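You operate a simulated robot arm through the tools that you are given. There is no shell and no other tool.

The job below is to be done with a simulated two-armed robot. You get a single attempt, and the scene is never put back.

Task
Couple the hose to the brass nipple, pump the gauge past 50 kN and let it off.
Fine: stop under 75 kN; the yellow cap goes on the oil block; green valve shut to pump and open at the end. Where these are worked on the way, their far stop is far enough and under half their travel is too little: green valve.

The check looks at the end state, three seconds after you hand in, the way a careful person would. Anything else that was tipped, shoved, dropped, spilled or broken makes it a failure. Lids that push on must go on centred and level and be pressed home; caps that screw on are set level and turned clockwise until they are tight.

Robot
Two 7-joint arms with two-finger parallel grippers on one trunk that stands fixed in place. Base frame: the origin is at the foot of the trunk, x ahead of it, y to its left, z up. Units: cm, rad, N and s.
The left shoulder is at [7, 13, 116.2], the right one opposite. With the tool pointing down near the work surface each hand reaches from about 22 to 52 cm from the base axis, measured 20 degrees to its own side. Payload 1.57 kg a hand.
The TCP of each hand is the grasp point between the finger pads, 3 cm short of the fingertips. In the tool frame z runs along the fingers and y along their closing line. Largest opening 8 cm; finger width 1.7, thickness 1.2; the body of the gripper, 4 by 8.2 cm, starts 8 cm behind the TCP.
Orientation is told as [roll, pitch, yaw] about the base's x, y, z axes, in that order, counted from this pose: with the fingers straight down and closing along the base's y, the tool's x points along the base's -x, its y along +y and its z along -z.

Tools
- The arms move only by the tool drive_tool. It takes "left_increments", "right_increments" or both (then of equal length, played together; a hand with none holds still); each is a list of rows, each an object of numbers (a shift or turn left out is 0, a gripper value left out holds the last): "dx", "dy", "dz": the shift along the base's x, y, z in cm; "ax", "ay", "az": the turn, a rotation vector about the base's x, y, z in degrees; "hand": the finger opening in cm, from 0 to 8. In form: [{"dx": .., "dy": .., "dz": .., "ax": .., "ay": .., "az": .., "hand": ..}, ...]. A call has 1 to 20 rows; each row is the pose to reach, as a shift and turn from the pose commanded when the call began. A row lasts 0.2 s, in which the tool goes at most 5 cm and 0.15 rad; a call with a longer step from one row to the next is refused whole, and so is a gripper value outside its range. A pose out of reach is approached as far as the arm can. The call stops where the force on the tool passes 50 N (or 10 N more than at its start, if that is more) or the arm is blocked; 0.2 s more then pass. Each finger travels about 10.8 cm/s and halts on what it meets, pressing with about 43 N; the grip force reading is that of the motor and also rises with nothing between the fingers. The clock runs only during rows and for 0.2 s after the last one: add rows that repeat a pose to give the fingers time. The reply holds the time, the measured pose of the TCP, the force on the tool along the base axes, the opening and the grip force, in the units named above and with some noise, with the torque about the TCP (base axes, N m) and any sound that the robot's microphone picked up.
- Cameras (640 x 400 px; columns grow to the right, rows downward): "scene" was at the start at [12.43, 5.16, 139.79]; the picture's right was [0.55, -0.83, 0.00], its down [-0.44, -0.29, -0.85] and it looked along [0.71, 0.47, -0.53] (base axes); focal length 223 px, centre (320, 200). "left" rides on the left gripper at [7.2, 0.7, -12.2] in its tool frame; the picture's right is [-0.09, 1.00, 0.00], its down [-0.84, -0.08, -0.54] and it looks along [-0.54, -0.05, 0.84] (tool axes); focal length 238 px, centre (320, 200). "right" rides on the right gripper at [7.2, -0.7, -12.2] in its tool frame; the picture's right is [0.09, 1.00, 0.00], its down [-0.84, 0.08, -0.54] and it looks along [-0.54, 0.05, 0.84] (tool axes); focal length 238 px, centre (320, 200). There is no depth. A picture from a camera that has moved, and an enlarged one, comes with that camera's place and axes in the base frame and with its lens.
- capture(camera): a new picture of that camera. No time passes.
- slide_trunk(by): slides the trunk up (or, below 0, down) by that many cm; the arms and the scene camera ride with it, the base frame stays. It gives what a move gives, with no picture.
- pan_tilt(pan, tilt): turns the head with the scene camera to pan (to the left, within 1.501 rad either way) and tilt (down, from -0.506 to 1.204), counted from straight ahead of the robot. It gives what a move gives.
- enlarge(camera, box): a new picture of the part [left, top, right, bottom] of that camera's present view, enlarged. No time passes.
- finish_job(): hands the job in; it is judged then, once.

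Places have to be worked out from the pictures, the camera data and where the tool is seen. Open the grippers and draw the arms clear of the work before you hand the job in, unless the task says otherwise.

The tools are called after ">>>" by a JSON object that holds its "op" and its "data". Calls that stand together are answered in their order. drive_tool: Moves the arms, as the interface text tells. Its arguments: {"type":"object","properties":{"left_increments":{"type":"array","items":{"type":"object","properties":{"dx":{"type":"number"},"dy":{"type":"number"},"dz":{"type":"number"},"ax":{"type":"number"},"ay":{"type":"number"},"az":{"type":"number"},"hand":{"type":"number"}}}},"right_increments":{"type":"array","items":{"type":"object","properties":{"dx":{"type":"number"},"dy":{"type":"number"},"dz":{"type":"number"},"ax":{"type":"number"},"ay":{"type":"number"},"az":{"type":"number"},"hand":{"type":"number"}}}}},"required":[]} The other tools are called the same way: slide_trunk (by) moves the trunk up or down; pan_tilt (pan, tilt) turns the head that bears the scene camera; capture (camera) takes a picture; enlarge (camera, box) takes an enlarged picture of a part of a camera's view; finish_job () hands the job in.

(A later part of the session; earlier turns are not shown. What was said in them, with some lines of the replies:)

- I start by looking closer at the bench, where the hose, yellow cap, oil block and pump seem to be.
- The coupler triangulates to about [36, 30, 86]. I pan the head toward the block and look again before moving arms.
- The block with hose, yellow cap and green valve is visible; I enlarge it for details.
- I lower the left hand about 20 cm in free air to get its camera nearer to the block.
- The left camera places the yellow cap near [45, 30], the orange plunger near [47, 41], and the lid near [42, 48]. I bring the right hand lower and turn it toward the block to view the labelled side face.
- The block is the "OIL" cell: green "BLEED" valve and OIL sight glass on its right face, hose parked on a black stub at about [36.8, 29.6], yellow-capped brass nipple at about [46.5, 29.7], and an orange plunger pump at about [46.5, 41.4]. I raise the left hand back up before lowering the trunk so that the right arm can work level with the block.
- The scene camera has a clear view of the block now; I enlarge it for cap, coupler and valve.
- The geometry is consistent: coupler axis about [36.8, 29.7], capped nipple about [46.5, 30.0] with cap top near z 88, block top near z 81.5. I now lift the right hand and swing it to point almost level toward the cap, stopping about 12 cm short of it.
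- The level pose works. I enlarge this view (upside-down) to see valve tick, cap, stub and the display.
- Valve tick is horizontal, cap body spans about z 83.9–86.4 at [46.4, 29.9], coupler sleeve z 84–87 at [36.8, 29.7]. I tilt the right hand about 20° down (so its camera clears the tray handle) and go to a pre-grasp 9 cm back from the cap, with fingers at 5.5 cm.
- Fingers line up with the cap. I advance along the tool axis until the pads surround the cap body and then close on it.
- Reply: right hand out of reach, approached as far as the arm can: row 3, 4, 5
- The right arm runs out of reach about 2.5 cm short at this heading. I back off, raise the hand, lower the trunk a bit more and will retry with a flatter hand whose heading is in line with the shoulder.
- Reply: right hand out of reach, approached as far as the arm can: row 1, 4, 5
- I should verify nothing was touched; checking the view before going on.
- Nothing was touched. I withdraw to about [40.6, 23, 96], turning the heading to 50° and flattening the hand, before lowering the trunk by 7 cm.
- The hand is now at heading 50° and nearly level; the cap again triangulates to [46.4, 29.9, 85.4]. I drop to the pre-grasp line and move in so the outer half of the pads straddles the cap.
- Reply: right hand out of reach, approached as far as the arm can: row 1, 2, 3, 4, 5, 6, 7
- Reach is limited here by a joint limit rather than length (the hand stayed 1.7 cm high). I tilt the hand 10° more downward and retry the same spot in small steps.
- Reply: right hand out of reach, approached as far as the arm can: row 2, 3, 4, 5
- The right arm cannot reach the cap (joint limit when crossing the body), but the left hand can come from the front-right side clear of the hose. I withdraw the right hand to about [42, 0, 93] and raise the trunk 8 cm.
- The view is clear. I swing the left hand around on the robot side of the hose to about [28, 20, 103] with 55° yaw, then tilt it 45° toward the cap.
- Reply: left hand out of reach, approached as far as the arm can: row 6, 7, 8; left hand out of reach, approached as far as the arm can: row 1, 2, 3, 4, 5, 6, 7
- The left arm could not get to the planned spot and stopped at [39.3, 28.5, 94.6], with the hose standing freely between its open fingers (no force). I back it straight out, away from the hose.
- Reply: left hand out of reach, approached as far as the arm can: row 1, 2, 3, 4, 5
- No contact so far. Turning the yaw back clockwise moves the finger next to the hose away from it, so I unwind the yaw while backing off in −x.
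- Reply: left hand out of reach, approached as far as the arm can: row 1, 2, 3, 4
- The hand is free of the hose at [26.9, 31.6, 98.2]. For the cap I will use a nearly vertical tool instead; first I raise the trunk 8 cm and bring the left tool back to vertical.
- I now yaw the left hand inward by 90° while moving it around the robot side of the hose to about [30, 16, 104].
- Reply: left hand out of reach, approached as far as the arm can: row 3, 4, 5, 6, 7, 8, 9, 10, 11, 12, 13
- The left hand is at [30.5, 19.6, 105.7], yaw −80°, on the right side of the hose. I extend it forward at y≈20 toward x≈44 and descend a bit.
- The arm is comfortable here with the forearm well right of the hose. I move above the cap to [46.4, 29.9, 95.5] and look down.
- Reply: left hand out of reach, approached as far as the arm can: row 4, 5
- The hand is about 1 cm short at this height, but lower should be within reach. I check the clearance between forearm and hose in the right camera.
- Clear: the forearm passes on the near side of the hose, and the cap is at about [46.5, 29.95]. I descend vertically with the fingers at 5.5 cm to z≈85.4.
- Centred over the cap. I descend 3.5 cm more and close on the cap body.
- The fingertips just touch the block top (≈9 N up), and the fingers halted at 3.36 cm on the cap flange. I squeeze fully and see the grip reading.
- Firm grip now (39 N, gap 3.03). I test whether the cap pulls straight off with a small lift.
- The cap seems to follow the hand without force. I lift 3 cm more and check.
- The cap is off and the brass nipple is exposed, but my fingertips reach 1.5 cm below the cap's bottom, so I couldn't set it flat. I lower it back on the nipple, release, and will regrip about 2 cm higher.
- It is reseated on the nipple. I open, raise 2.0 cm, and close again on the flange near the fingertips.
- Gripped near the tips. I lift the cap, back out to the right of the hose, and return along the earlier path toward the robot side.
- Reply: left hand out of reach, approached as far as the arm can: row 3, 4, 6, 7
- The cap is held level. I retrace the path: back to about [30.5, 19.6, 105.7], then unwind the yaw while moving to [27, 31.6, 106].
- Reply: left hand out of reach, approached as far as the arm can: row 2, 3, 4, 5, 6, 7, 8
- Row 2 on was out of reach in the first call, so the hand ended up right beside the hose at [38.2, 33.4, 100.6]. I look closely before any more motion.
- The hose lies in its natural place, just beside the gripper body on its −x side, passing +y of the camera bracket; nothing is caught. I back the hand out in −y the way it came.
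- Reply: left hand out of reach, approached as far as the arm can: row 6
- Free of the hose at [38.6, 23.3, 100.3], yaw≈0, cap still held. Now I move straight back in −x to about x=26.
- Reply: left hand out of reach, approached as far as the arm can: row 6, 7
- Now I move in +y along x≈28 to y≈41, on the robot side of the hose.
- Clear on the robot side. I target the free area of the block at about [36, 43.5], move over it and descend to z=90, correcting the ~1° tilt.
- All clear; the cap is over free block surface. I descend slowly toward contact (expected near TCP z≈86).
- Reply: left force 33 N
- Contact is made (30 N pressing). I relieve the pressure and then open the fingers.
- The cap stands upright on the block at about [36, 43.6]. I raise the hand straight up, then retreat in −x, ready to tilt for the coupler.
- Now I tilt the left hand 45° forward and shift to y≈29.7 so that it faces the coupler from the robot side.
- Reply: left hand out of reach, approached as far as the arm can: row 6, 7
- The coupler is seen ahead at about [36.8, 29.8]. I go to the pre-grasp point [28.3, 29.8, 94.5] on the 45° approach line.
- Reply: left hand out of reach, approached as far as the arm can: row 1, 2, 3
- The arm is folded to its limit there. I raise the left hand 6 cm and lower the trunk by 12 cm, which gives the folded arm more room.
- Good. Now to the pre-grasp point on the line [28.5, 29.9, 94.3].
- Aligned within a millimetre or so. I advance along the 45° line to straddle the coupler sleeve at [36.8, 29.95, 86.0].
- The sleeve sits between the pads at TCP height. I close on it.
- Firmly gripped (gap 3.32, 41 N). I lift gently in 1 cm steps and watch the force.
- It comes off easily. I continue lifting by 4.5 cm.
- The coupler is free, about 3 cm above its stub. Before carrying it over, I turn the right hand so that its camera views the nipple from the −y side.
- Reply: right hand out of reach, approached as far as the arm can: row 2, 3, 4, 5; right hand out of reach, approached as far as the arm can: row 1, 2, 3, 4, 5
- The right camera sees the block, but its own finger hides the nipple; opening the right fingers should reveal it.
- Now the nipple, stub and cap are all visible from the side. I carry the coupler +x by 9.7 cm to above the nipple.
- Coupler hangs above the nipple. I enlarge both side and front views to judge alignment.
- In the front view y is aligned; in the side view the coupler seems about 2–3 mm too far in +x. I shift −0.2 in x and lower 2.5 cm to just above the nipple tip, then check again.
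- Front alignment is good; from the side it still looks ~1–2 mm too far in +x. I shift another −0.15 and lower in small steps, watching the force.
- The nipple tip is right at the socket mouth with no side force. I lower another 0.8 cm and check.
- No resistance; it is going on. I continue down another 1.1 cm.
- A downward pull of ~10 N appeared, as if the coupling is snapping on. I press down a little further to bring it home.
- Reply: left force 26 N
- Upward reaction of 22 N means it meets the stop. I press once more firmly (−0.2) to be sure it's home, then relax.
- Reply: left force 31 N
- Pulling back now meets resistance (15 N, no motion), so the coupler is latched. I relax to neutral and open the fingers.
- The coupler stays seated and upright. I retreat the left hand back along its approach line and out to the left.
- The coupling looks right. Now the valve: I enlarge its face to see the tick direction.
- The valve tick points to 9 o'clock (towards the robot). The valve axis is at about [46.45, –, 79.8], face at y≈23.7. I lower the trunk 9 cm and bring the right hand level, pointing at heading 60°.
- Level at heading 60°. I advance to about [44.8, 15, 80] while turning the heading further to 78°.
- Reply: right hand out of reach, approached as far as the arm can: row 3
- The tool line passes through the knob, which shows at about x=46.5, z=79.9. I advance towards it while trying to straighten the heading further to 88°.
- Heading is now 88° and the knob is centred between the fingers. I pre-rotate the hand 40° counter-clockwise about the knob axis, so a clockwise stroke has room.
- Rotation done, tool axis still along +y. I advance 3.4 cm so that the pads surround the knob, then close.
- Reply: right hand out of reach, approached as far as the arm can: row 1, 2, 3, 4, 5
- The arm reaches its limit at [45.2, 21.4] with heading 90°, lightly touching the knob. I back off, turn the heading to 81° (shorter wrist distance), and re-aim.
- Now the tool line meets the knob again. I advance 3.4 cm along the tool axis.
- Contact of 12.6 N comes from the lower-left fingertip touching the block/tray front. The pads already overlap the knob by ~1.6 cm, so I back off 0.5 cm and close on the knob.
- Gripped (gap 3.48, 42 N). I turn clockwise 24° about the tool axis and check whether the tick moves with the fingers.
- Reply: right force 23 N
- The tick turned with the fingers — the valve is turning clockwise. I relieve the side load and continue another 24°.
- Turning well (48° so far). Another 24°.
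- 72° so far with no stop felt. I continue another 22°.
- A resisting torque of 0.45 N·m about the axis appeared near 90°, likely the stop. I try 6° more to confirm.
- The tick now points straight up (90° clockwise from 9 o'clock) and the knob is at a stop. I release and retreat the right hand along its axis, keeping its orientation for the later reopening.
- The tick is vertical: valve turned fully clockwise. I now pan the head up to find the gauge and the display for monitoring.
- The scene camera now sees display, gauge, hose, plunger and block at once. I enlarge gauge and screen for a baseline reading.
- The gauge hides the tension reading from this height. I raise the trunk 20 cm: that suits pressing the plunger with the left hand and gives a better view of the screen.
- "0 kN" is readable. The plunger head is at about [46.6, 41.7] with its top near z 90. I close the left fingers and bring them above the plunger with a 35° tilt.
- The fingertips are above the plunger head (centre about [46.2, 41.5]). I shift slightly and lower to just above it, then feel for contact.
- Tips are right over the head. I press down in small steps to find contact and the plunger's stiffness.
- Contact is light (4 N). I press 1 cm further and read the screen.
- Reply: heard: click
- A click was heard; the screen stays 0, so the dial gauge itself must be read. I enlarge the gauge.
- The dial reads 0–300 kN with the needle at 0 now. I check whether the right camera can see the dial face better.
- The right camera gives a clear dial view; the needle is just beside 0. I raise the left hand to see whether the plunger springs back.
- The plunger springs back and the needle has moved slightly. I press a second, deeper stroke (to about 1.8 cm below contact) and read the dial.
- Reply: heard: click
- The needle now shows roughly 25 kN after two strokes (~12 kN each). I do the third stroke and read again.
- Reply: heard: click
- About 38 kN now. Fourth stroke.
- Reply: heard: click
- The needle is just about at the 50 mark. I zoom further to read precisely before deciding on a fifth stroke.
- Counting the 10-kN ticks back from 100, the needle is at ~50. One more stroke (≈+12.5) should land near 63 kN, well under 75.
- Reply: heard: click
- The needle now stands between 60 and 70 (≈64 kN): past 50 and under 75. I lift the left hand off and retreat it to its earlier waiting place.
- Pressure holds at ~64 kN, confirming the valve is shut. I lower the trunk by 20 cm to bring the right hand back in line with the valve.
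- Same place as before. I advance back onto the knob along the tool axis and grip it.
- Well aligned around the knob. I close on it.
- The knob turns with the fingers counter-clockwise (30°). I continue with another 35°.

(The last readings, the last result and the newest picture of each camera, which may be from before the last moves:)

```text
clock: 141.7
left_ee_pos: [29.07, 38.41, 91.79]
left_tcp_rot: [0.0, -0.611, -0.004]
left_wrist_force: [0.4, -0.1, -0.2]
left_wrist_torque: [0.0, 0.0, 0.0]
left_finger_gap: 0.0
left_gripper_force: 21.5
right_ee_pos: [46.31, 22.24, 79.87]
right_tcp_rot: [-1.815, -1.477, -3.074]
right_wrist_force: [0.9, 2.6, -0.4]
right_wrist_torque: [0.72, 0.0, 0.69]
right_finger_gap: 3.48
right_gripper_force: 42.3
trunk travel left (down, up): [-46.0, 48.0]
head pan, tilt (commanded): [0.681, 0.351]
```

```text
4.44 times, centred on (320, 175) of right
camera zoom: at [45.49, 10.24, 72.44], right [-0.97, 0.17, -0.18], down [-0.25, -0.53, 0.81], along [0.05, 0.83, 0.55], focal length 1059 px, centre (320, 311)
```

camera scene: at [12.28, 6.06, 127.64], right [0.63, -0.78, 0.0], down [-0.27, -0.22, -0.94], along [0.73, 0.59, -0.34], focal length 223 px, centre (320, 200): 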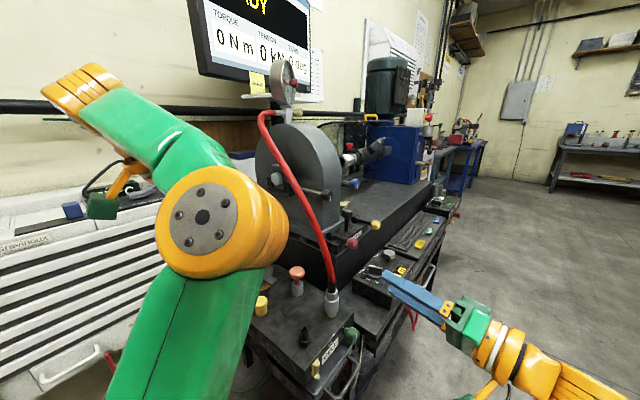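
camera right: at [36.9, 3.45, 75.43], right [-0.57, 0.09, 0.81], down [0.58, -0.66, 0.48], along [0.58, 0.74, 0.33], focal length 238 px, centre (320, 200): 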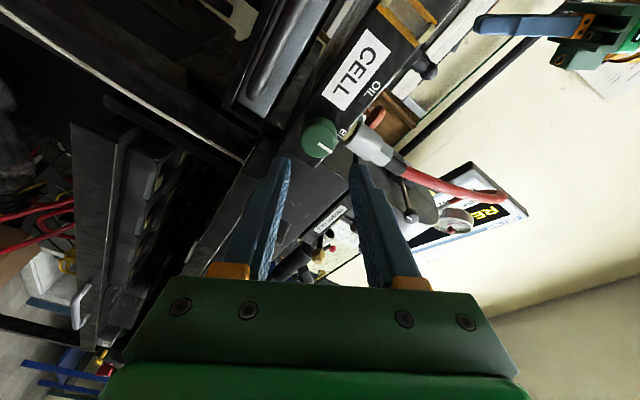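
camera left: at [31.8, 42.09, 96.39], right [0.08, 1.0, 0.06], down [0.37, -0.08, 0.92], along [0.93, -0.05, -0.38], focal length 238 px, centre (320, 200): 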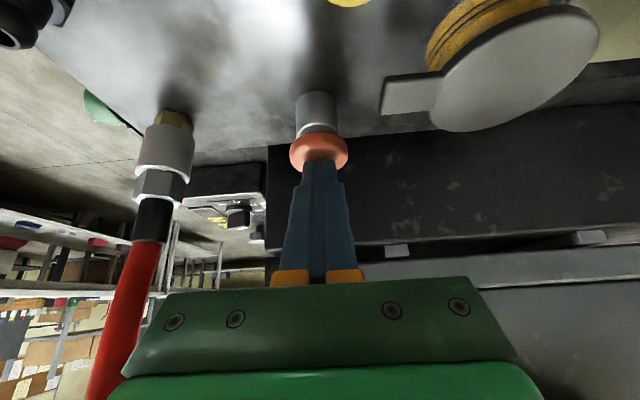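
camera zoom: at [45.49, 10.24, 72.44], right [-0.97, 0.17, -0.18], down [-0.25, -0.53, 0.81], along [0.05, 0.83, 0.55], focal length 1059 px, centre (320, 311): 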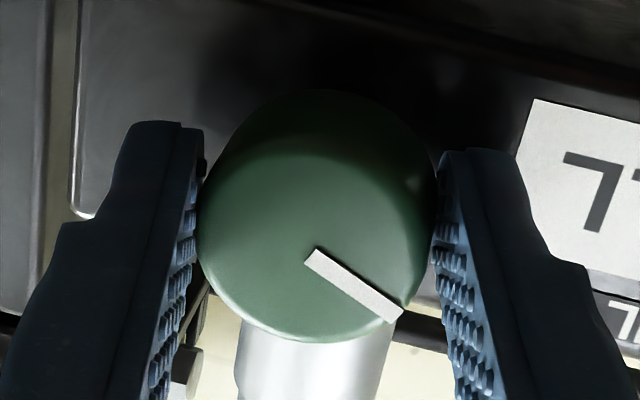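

65° opened so far. I continue 30° more towards the opposite stop, watching the torque.

>>> {"op": "drive_tool", "data": {"right_increments": [{"ax": -1.0, "ay": -5.9, "az": -0.1}, {"ax": -2.0, "ay": -11.8, "az": -0.3}, {"ax": -3.1, "ay": -17.7, "az": -0.4}, {"ax": -4.1, "ay": -23.6, "az": -0.5}, {"ax": -4.8, "ay": -27.6, "az": -0.6}, {"ax": -4.8, "ay": -27.6, "az": -0.6}]}}

>>> {"op": "enlarge", "data": {"camera": "right", "box": [270, 130, 370, 220]}}

```text
clock: 143.1
left_ee_pos: [29.18, 38.36, 91.87]
left_tcp_rot: [0.002, -0.609, -0.003]
left_wrist_force: [0.2, 0.4, 0.9]
left_wrist_torque: [0.01, 0.0, 0.0]
left_finger_gap: 0.01
left_gripper_force: 20.9
right_ee_pos: [46.24, 22.19, 79.76]
right_tcp_rot: [-1.612, -0.99, 3.002]
right_wrist_force: [5.1, 2.6, 3.0]
right_wrist_torque: [-0.26, 0.51, 0.28]
right_finger_gap: 3.52
right_gripper_force: 42.0
trunk travel left (down, up): [-46.0, 48.0]
head pan, tilt (commanded): [0.681, 0.351]
```

```text
4.44 times, centred on (320, 175) of right
camera zoom: at [48.67, 9.6, 73.82], right [-0.77, 0.15, -0.62], down [-0.61, -0.46, 0.65], along [-0.19, 0.88, 0.44], focal length 1059 px, centre (320, 311)
```

zoom: 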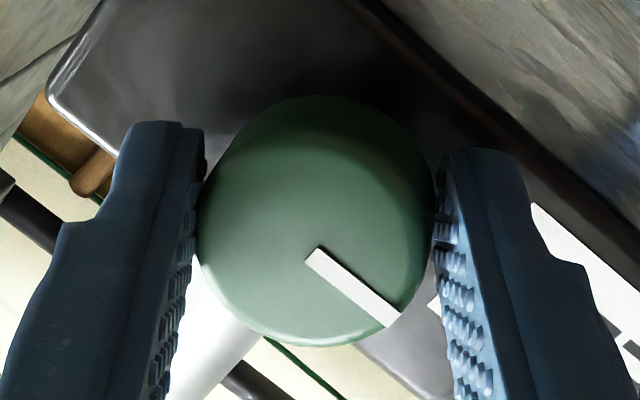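

A counter-torque of 0.5 N·m and the tick back at 9 o'clock: the valve is fully open. I check the gauge and then release the knob.

>>> {"op": "enlarge", "data": {"camera": "scene", "box": [200, 0, 360, 120]}}

>>> {"op": "drive_tool", "data": {"right_increments": [{"hand": 3.6}, {"hand": 4.0}, {"hand": 4.2}, {"hand": 4.2}, {"dx": -0.15, "dy": -0.9, "hand": 4.2}, {"dx": -0.35, "dy": -2, "hand": 4.2}, {"dx": -0.7, "dy": -4, "hand": 4.2}, {"dx": -1.05, "dy": -6, "hand": 4.2}, {"dx": -1.4, "dy": -8, "hand": 4.2}, {"dx": -1.4, "dy": -8, "hand": 4.2}]}}

>>> {"op": "capture", "data": {"camera": "right"}}

>>> {"op": "capture", "data": {"camera": "scene"}}

```text
3.33 times, centred on (280, 60) of scene
camera zoom: at [12.34, 6.11, 107.63], right [0.63, -0.78, 0.0], down [-0.27, -0.22, -0.94], along [0.73, 0.59, -0.35], focal length 745 px, centre (453, 667)
```

zoom: 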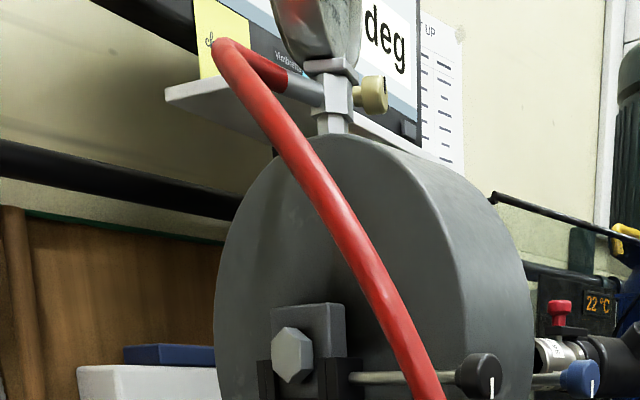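

```text
clock: 145.3
left_ee_pos: [29.25, 38.41, 91.89]
left_tcp_rot: [0.002, -0.613, -0.003]
left_wrist_force: [0.6, -0.3, 1.0]
left_wrist_torque: [-0.01, -0.03, 0.0]
left_finger_gap: 0.0
left_gripper_force: 21.8
right_ee_pos: [44.76, 14.19, 79.98]
right_tcp_rot: [-1.615, -0.992, 3.005]
right_wrist_force: [-0.2, 0.1, 0.0]
right_wrist_torque: [0.01, -0.01, -0.02]
right_finger_gap: 4.22
right_gripper_force: 0.0
trunk travel left (down, up): [-46.0, 48.0]
head pan, tilt (commanded): [0.681, 0.351]
```

```text
taken
camera right: at [47.16, 1.59, 73.91], right [-0.77, 0.15, -0.62], down [-0.61, -0.46, 0.65], along [-0.19, 0.88, 0.44], focal length 238 px, centre (320, 200)
```

right: 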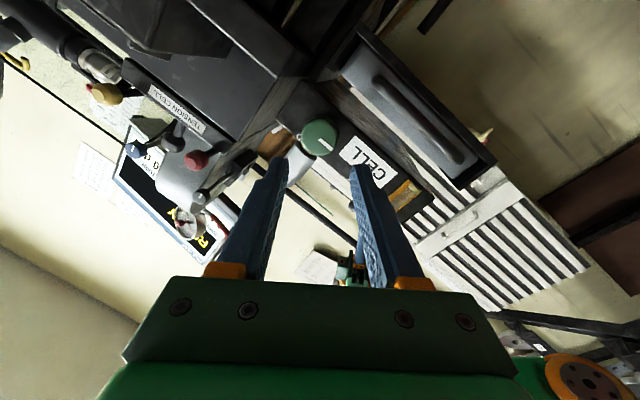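

```text
taken
camera scene: at [12.2, 6.08, 107.65], right [0.63, -0.78, 0.0], down [-0.27, -0.22, -0.94], along [0.73, 0.59, -0.34], focal length 223 px, centre (320, 200)
```

scene: 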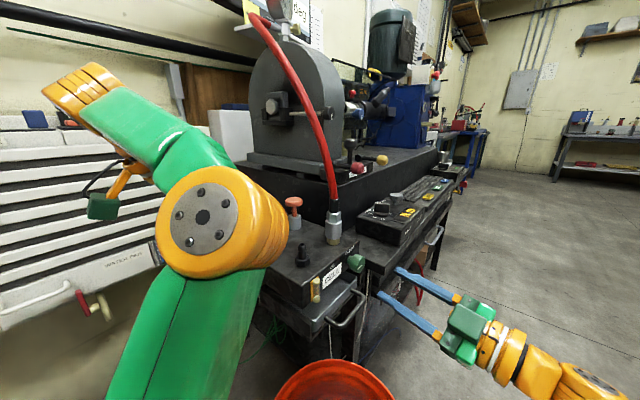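

The right hand is clear. I check the gauge from the right camera, and the block state from the scene camera.

>>> {"op": "enlarge", "data": {"camera": "right", "box": [165, 195, 225, 245]}}

>>> {"op": "enlarge", "data": {"camera": "scene", "box": [270, 180, 400, 310]}}

```text
8.00 times, centred on (195, 220) of right
camera zoom: at [47.16, 1.59, 73.91], right [-0.77, 0.15, -0.62], down [-0.61, -0.46, 0.65], along [-0.19, 0.88, 0.44], focal length 1907 px, centre (1320, 40)
```

zoom: 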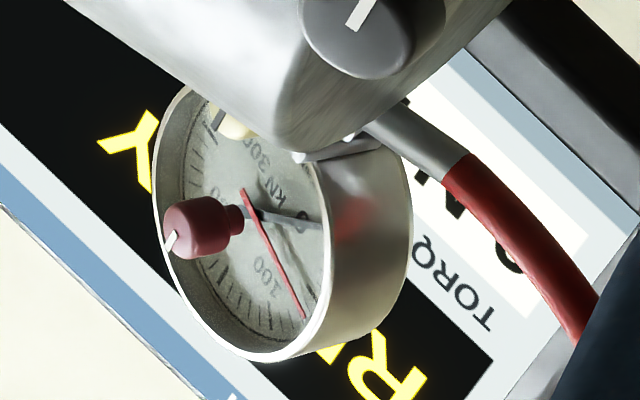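

```text
3.08 times, centred on (335, 245) of scene
camera zoom: at [12.2, 6.08, 107.65], right [0.63, -0.78, 0.0], down [-0.27, -0.22, -0.94], along [0.73, 0.59, -0.34], focal length 687 px, centre (274, 62)
```

zoom: 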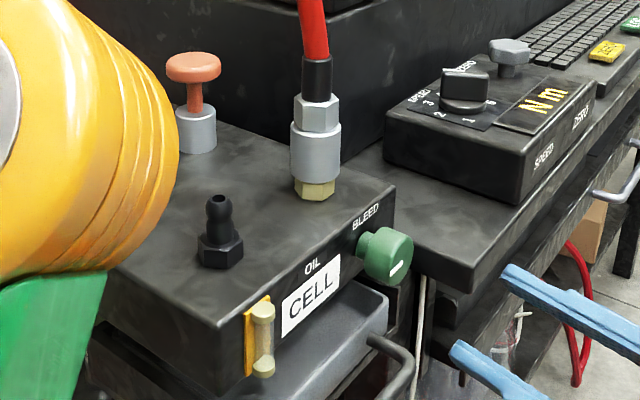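

Red is a peak-hold pointer (≈64 kN), and a grey needle lies near 0, so pressure seems let off. I zoom in to confirm.

>>> {"op": "enlarge", "data": {"camera": "right", "box": [182, 208, 212, 236]}}

>>> {"op": "enlarge", "data": {"camera": "left", "box": [160, 0, 480, 200]}}

```text
14.29 times, centred on (197, 222) of right
camera zoom: at [47.16, 1.59, 73.91], right [-0.77, 0.15, -0.62], down [-0.61, -0.46, 0.65], along [-0.19, 0.88, 0.44], focal length 3405 px, centre (2077, -114)
```

zoom: 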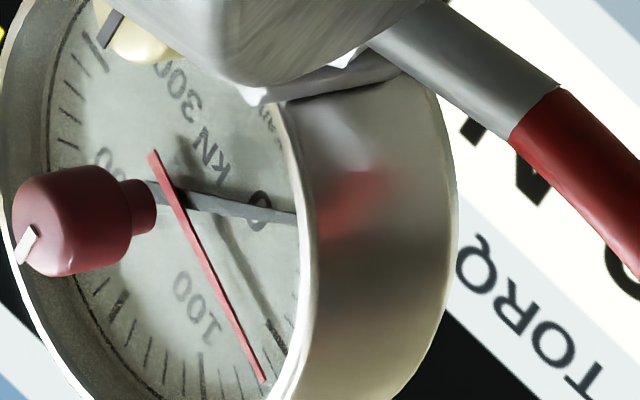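

```text
2.00 times, centred on (320, 100) of left
camera zoom: at [16.21, 38.93, 97.72], right [0.08, 1.0, 0.05], down [0.38, -0.08, 0.92], along [0.92, -0.05, -0.38], focal length 477 px, centre (320, 400)
```

zoom: 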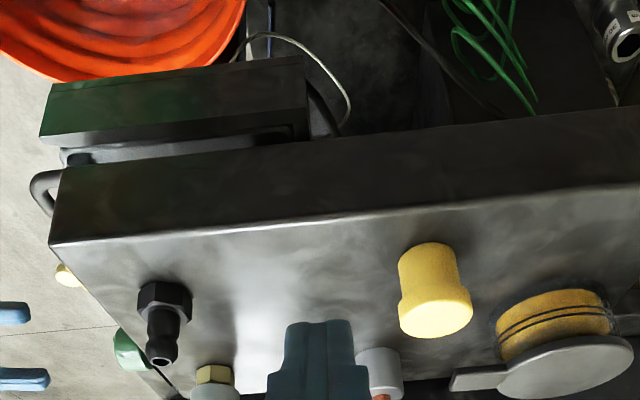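

The live needle is at 0, the peak pointer shows ≈64 kN, the cap stands upright on the block and the coupler is seated. I draw both arms clear and open the grippers.

>>> {"op": "drive_tool", "data": {"left_increments": [{"dx": -0.5, "dz": 1.5, "hand": 2}, {"dx": -1, "dz": 3, "hand": 4}, {"dx": -1.5, "dz": 4.5, "hand": 6}, {"dx": -2, "dz": 6, "hand": 8}, {"dx": -2, "dz": 7, "hand": 8}, {"dx": -2, "dz": 8, "hand": 8}], "right_increments": [{"dx": -0.5, "dy": -2, "dz": 0.5, "hand": 5}, {"dx": -1, "dy": -4, "dz": 1, "hand": 6}, {"dx": -1.5, "dy": -6, "dz": 2, "hand": 7}, {"dx": -2, "dy": -8, "dz": 3, "hand": 8}, {"dx": -2.5, "dy": -10, "dz": 4, "hand": 8}, {"dx": -2.5, "dy": -12, "dz": 5, "hand": 8}]}}

>>> {"op": "slide_trunk", "data": {"by": 20}}

>>> {"op": "capture", "data": {"camera": "scene"}}

>>> {"op": "capture", "data": {"camera": "left"}}

```text
clock: 146.7
left_ee_pos: [26.93, 38.08, 99.96]
left_tcp_rot: [0.004, -0.609, -0.004]
left_wrist_force: [1.0, 0.2, -0.1]
left_wrist_torque: [0.0, -0.01, -0.01]
left_finger_gap: 8.0
left_gripper_force: 0.0
right_ee_pos: [42.08, 2.12, 84.79]
right_tcp_rot: [-1.615, -0.993, 3.006]
right_wrist_force: [-0.5, 0.2, -0.2]
right_wrist_torque: [-0.01, 0.01, 0.01]
right_finger_gap: 8.0
right_gripper_force: 0.0
trunk travel left (down, up): [-46.0, 48.0]
head pan, tilt (commanded): [0.681, 0.351]
```

```text
clock: 148.9
left_ee_pos: [27.14, 38.29, 119.89]
left_tcp_rot: [0.003, -0.611, -0.005]
left_wrist_force: [-0.6, 0.3, 0.3]
left_wrist_torque: [0.01, 0.0, -0.02]
left_finger_gap: 8.02
left_gripper_force: 0.1
right_ee_pos: [42.17, 2.11, 104.82]
right_tcp_rot: [-1.615, -0.991, 3.005]
right_wrist_force: [0.7, 0.2, 0.0]
right_wrist_torque: [0.01, 0.02, -0.02]
right_finger_gap: 7.97
right_gripper_force: 0.1
trunk travel left (down, up): [-66.0, 28.0]
head pan, tilt (commanded): [0.681, 0.351]
```

```text
taken
camera scene: at [12.2, 6.05, 127.65], right [0.63, -0.78, 0.0], down [-0.27, -0.22, -0.94], along [0.73, 0.59, -0.34], focal length 223 px, centre (320, 200)
```

scene: 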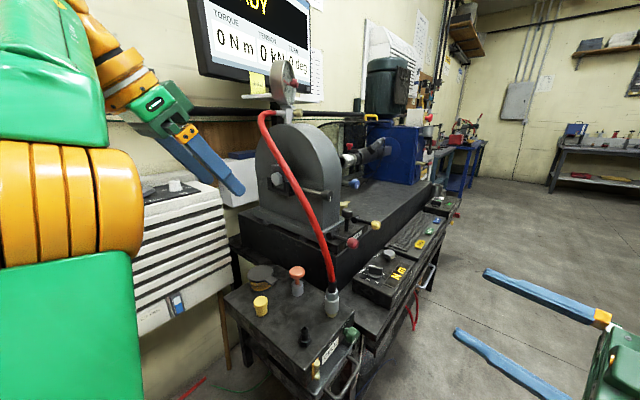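

```text
taken
camera left: at [14.15, 38.78, 125.69], right [0.08, 1.0, 0.06], down [0.37, -0.08, 0.92], along [0.92, -0.05, -0.38], focal length 238 px, centre (320, 200)
```

left: 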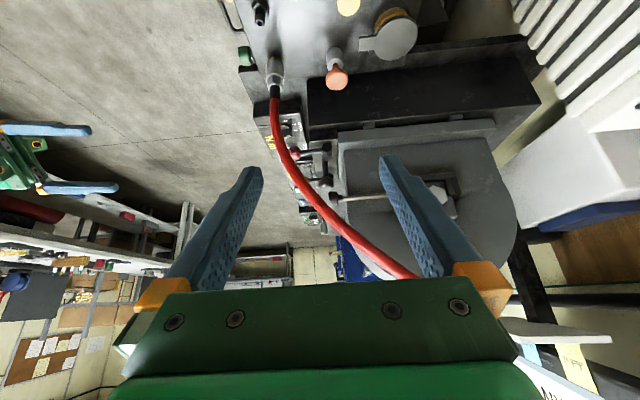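

Everything looks orderly. A last close look at the block, valve and gauge before handing in.

>>> {"op": "enlarge", "data": {"camera": "scene", "box": [215, 255, 375, 400]}}

>>> {"op": "enlarge", "data": {"camera": "scene", "box": [262, 50, 306, 105]}}

```text
2.76 times, centred on (295, 328) of scene
camera zoom: at [12.2, 6.05, 127.65], right [0.63, -0.78, 0.0], down [-0.27, -0.22, -0.94], along [0.73, 0.59, -0.34], focal length 616 px, centre (389, -152)
```

zoom: 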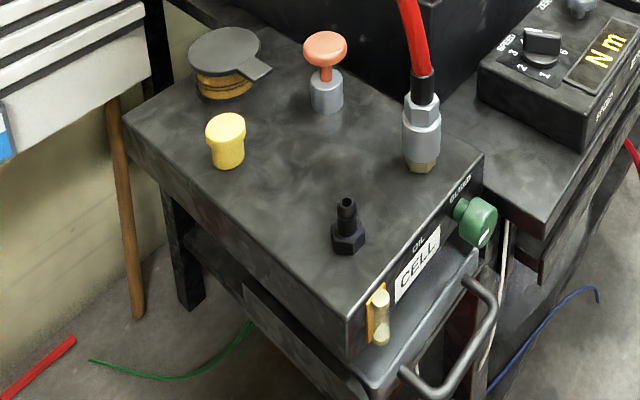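

```text
7.27 times, centred on (284, 78) of scene
camera zoom: at [12.2, 6.05, 127.65], right [0.63, -0.78, 0.0], down [-0.27, -0.22, -0.94], along [0.73, 0.59, -0.34], focal length 1625 px, centre (582, 1091)
```

zoom: 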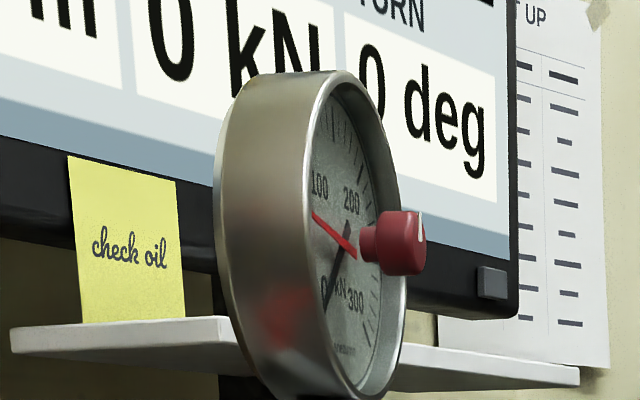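

Hose coupled and upright, cap standing on the oil block, valve open (tick at 9 o'clock), live needle at 0 with the peak pointer around 64 kN, and both arms clear with open grippers. I hand the job in.

>>> {"op": "finish_job", "data": {}}

```text
The job is handed in.
```

I finished the job and handed it in; no verdict has come back yet.

- **Hose:** it is coupled to the brass nipple. It latched under a firm press, and a light upward pull did not move it.
- **Pumping:** I shut the green valve fully, then gave five plunger strokes. The gauge reached about 64 kN, read from the dial ticks, so past 50 and under 75.
- **Letting off:** I opened the green valve back to its other stop. The live needle is at 0, and the red peak pointer still shows about 64 kN.
- **Yellow cap:** it stands upright on top of the oil block, between the stub the hose was parked on and the filler lid. I took "goes on the oil block" to mean set down there, not fitted onto that stub.
- **Robot:** both arms are drawn clear with grippers open.

On the way, the left gripper came right up against the hose, and a right fingertip pressed the front of the block or tray with about 13 N. The final pictures show nothing tipped or moved.
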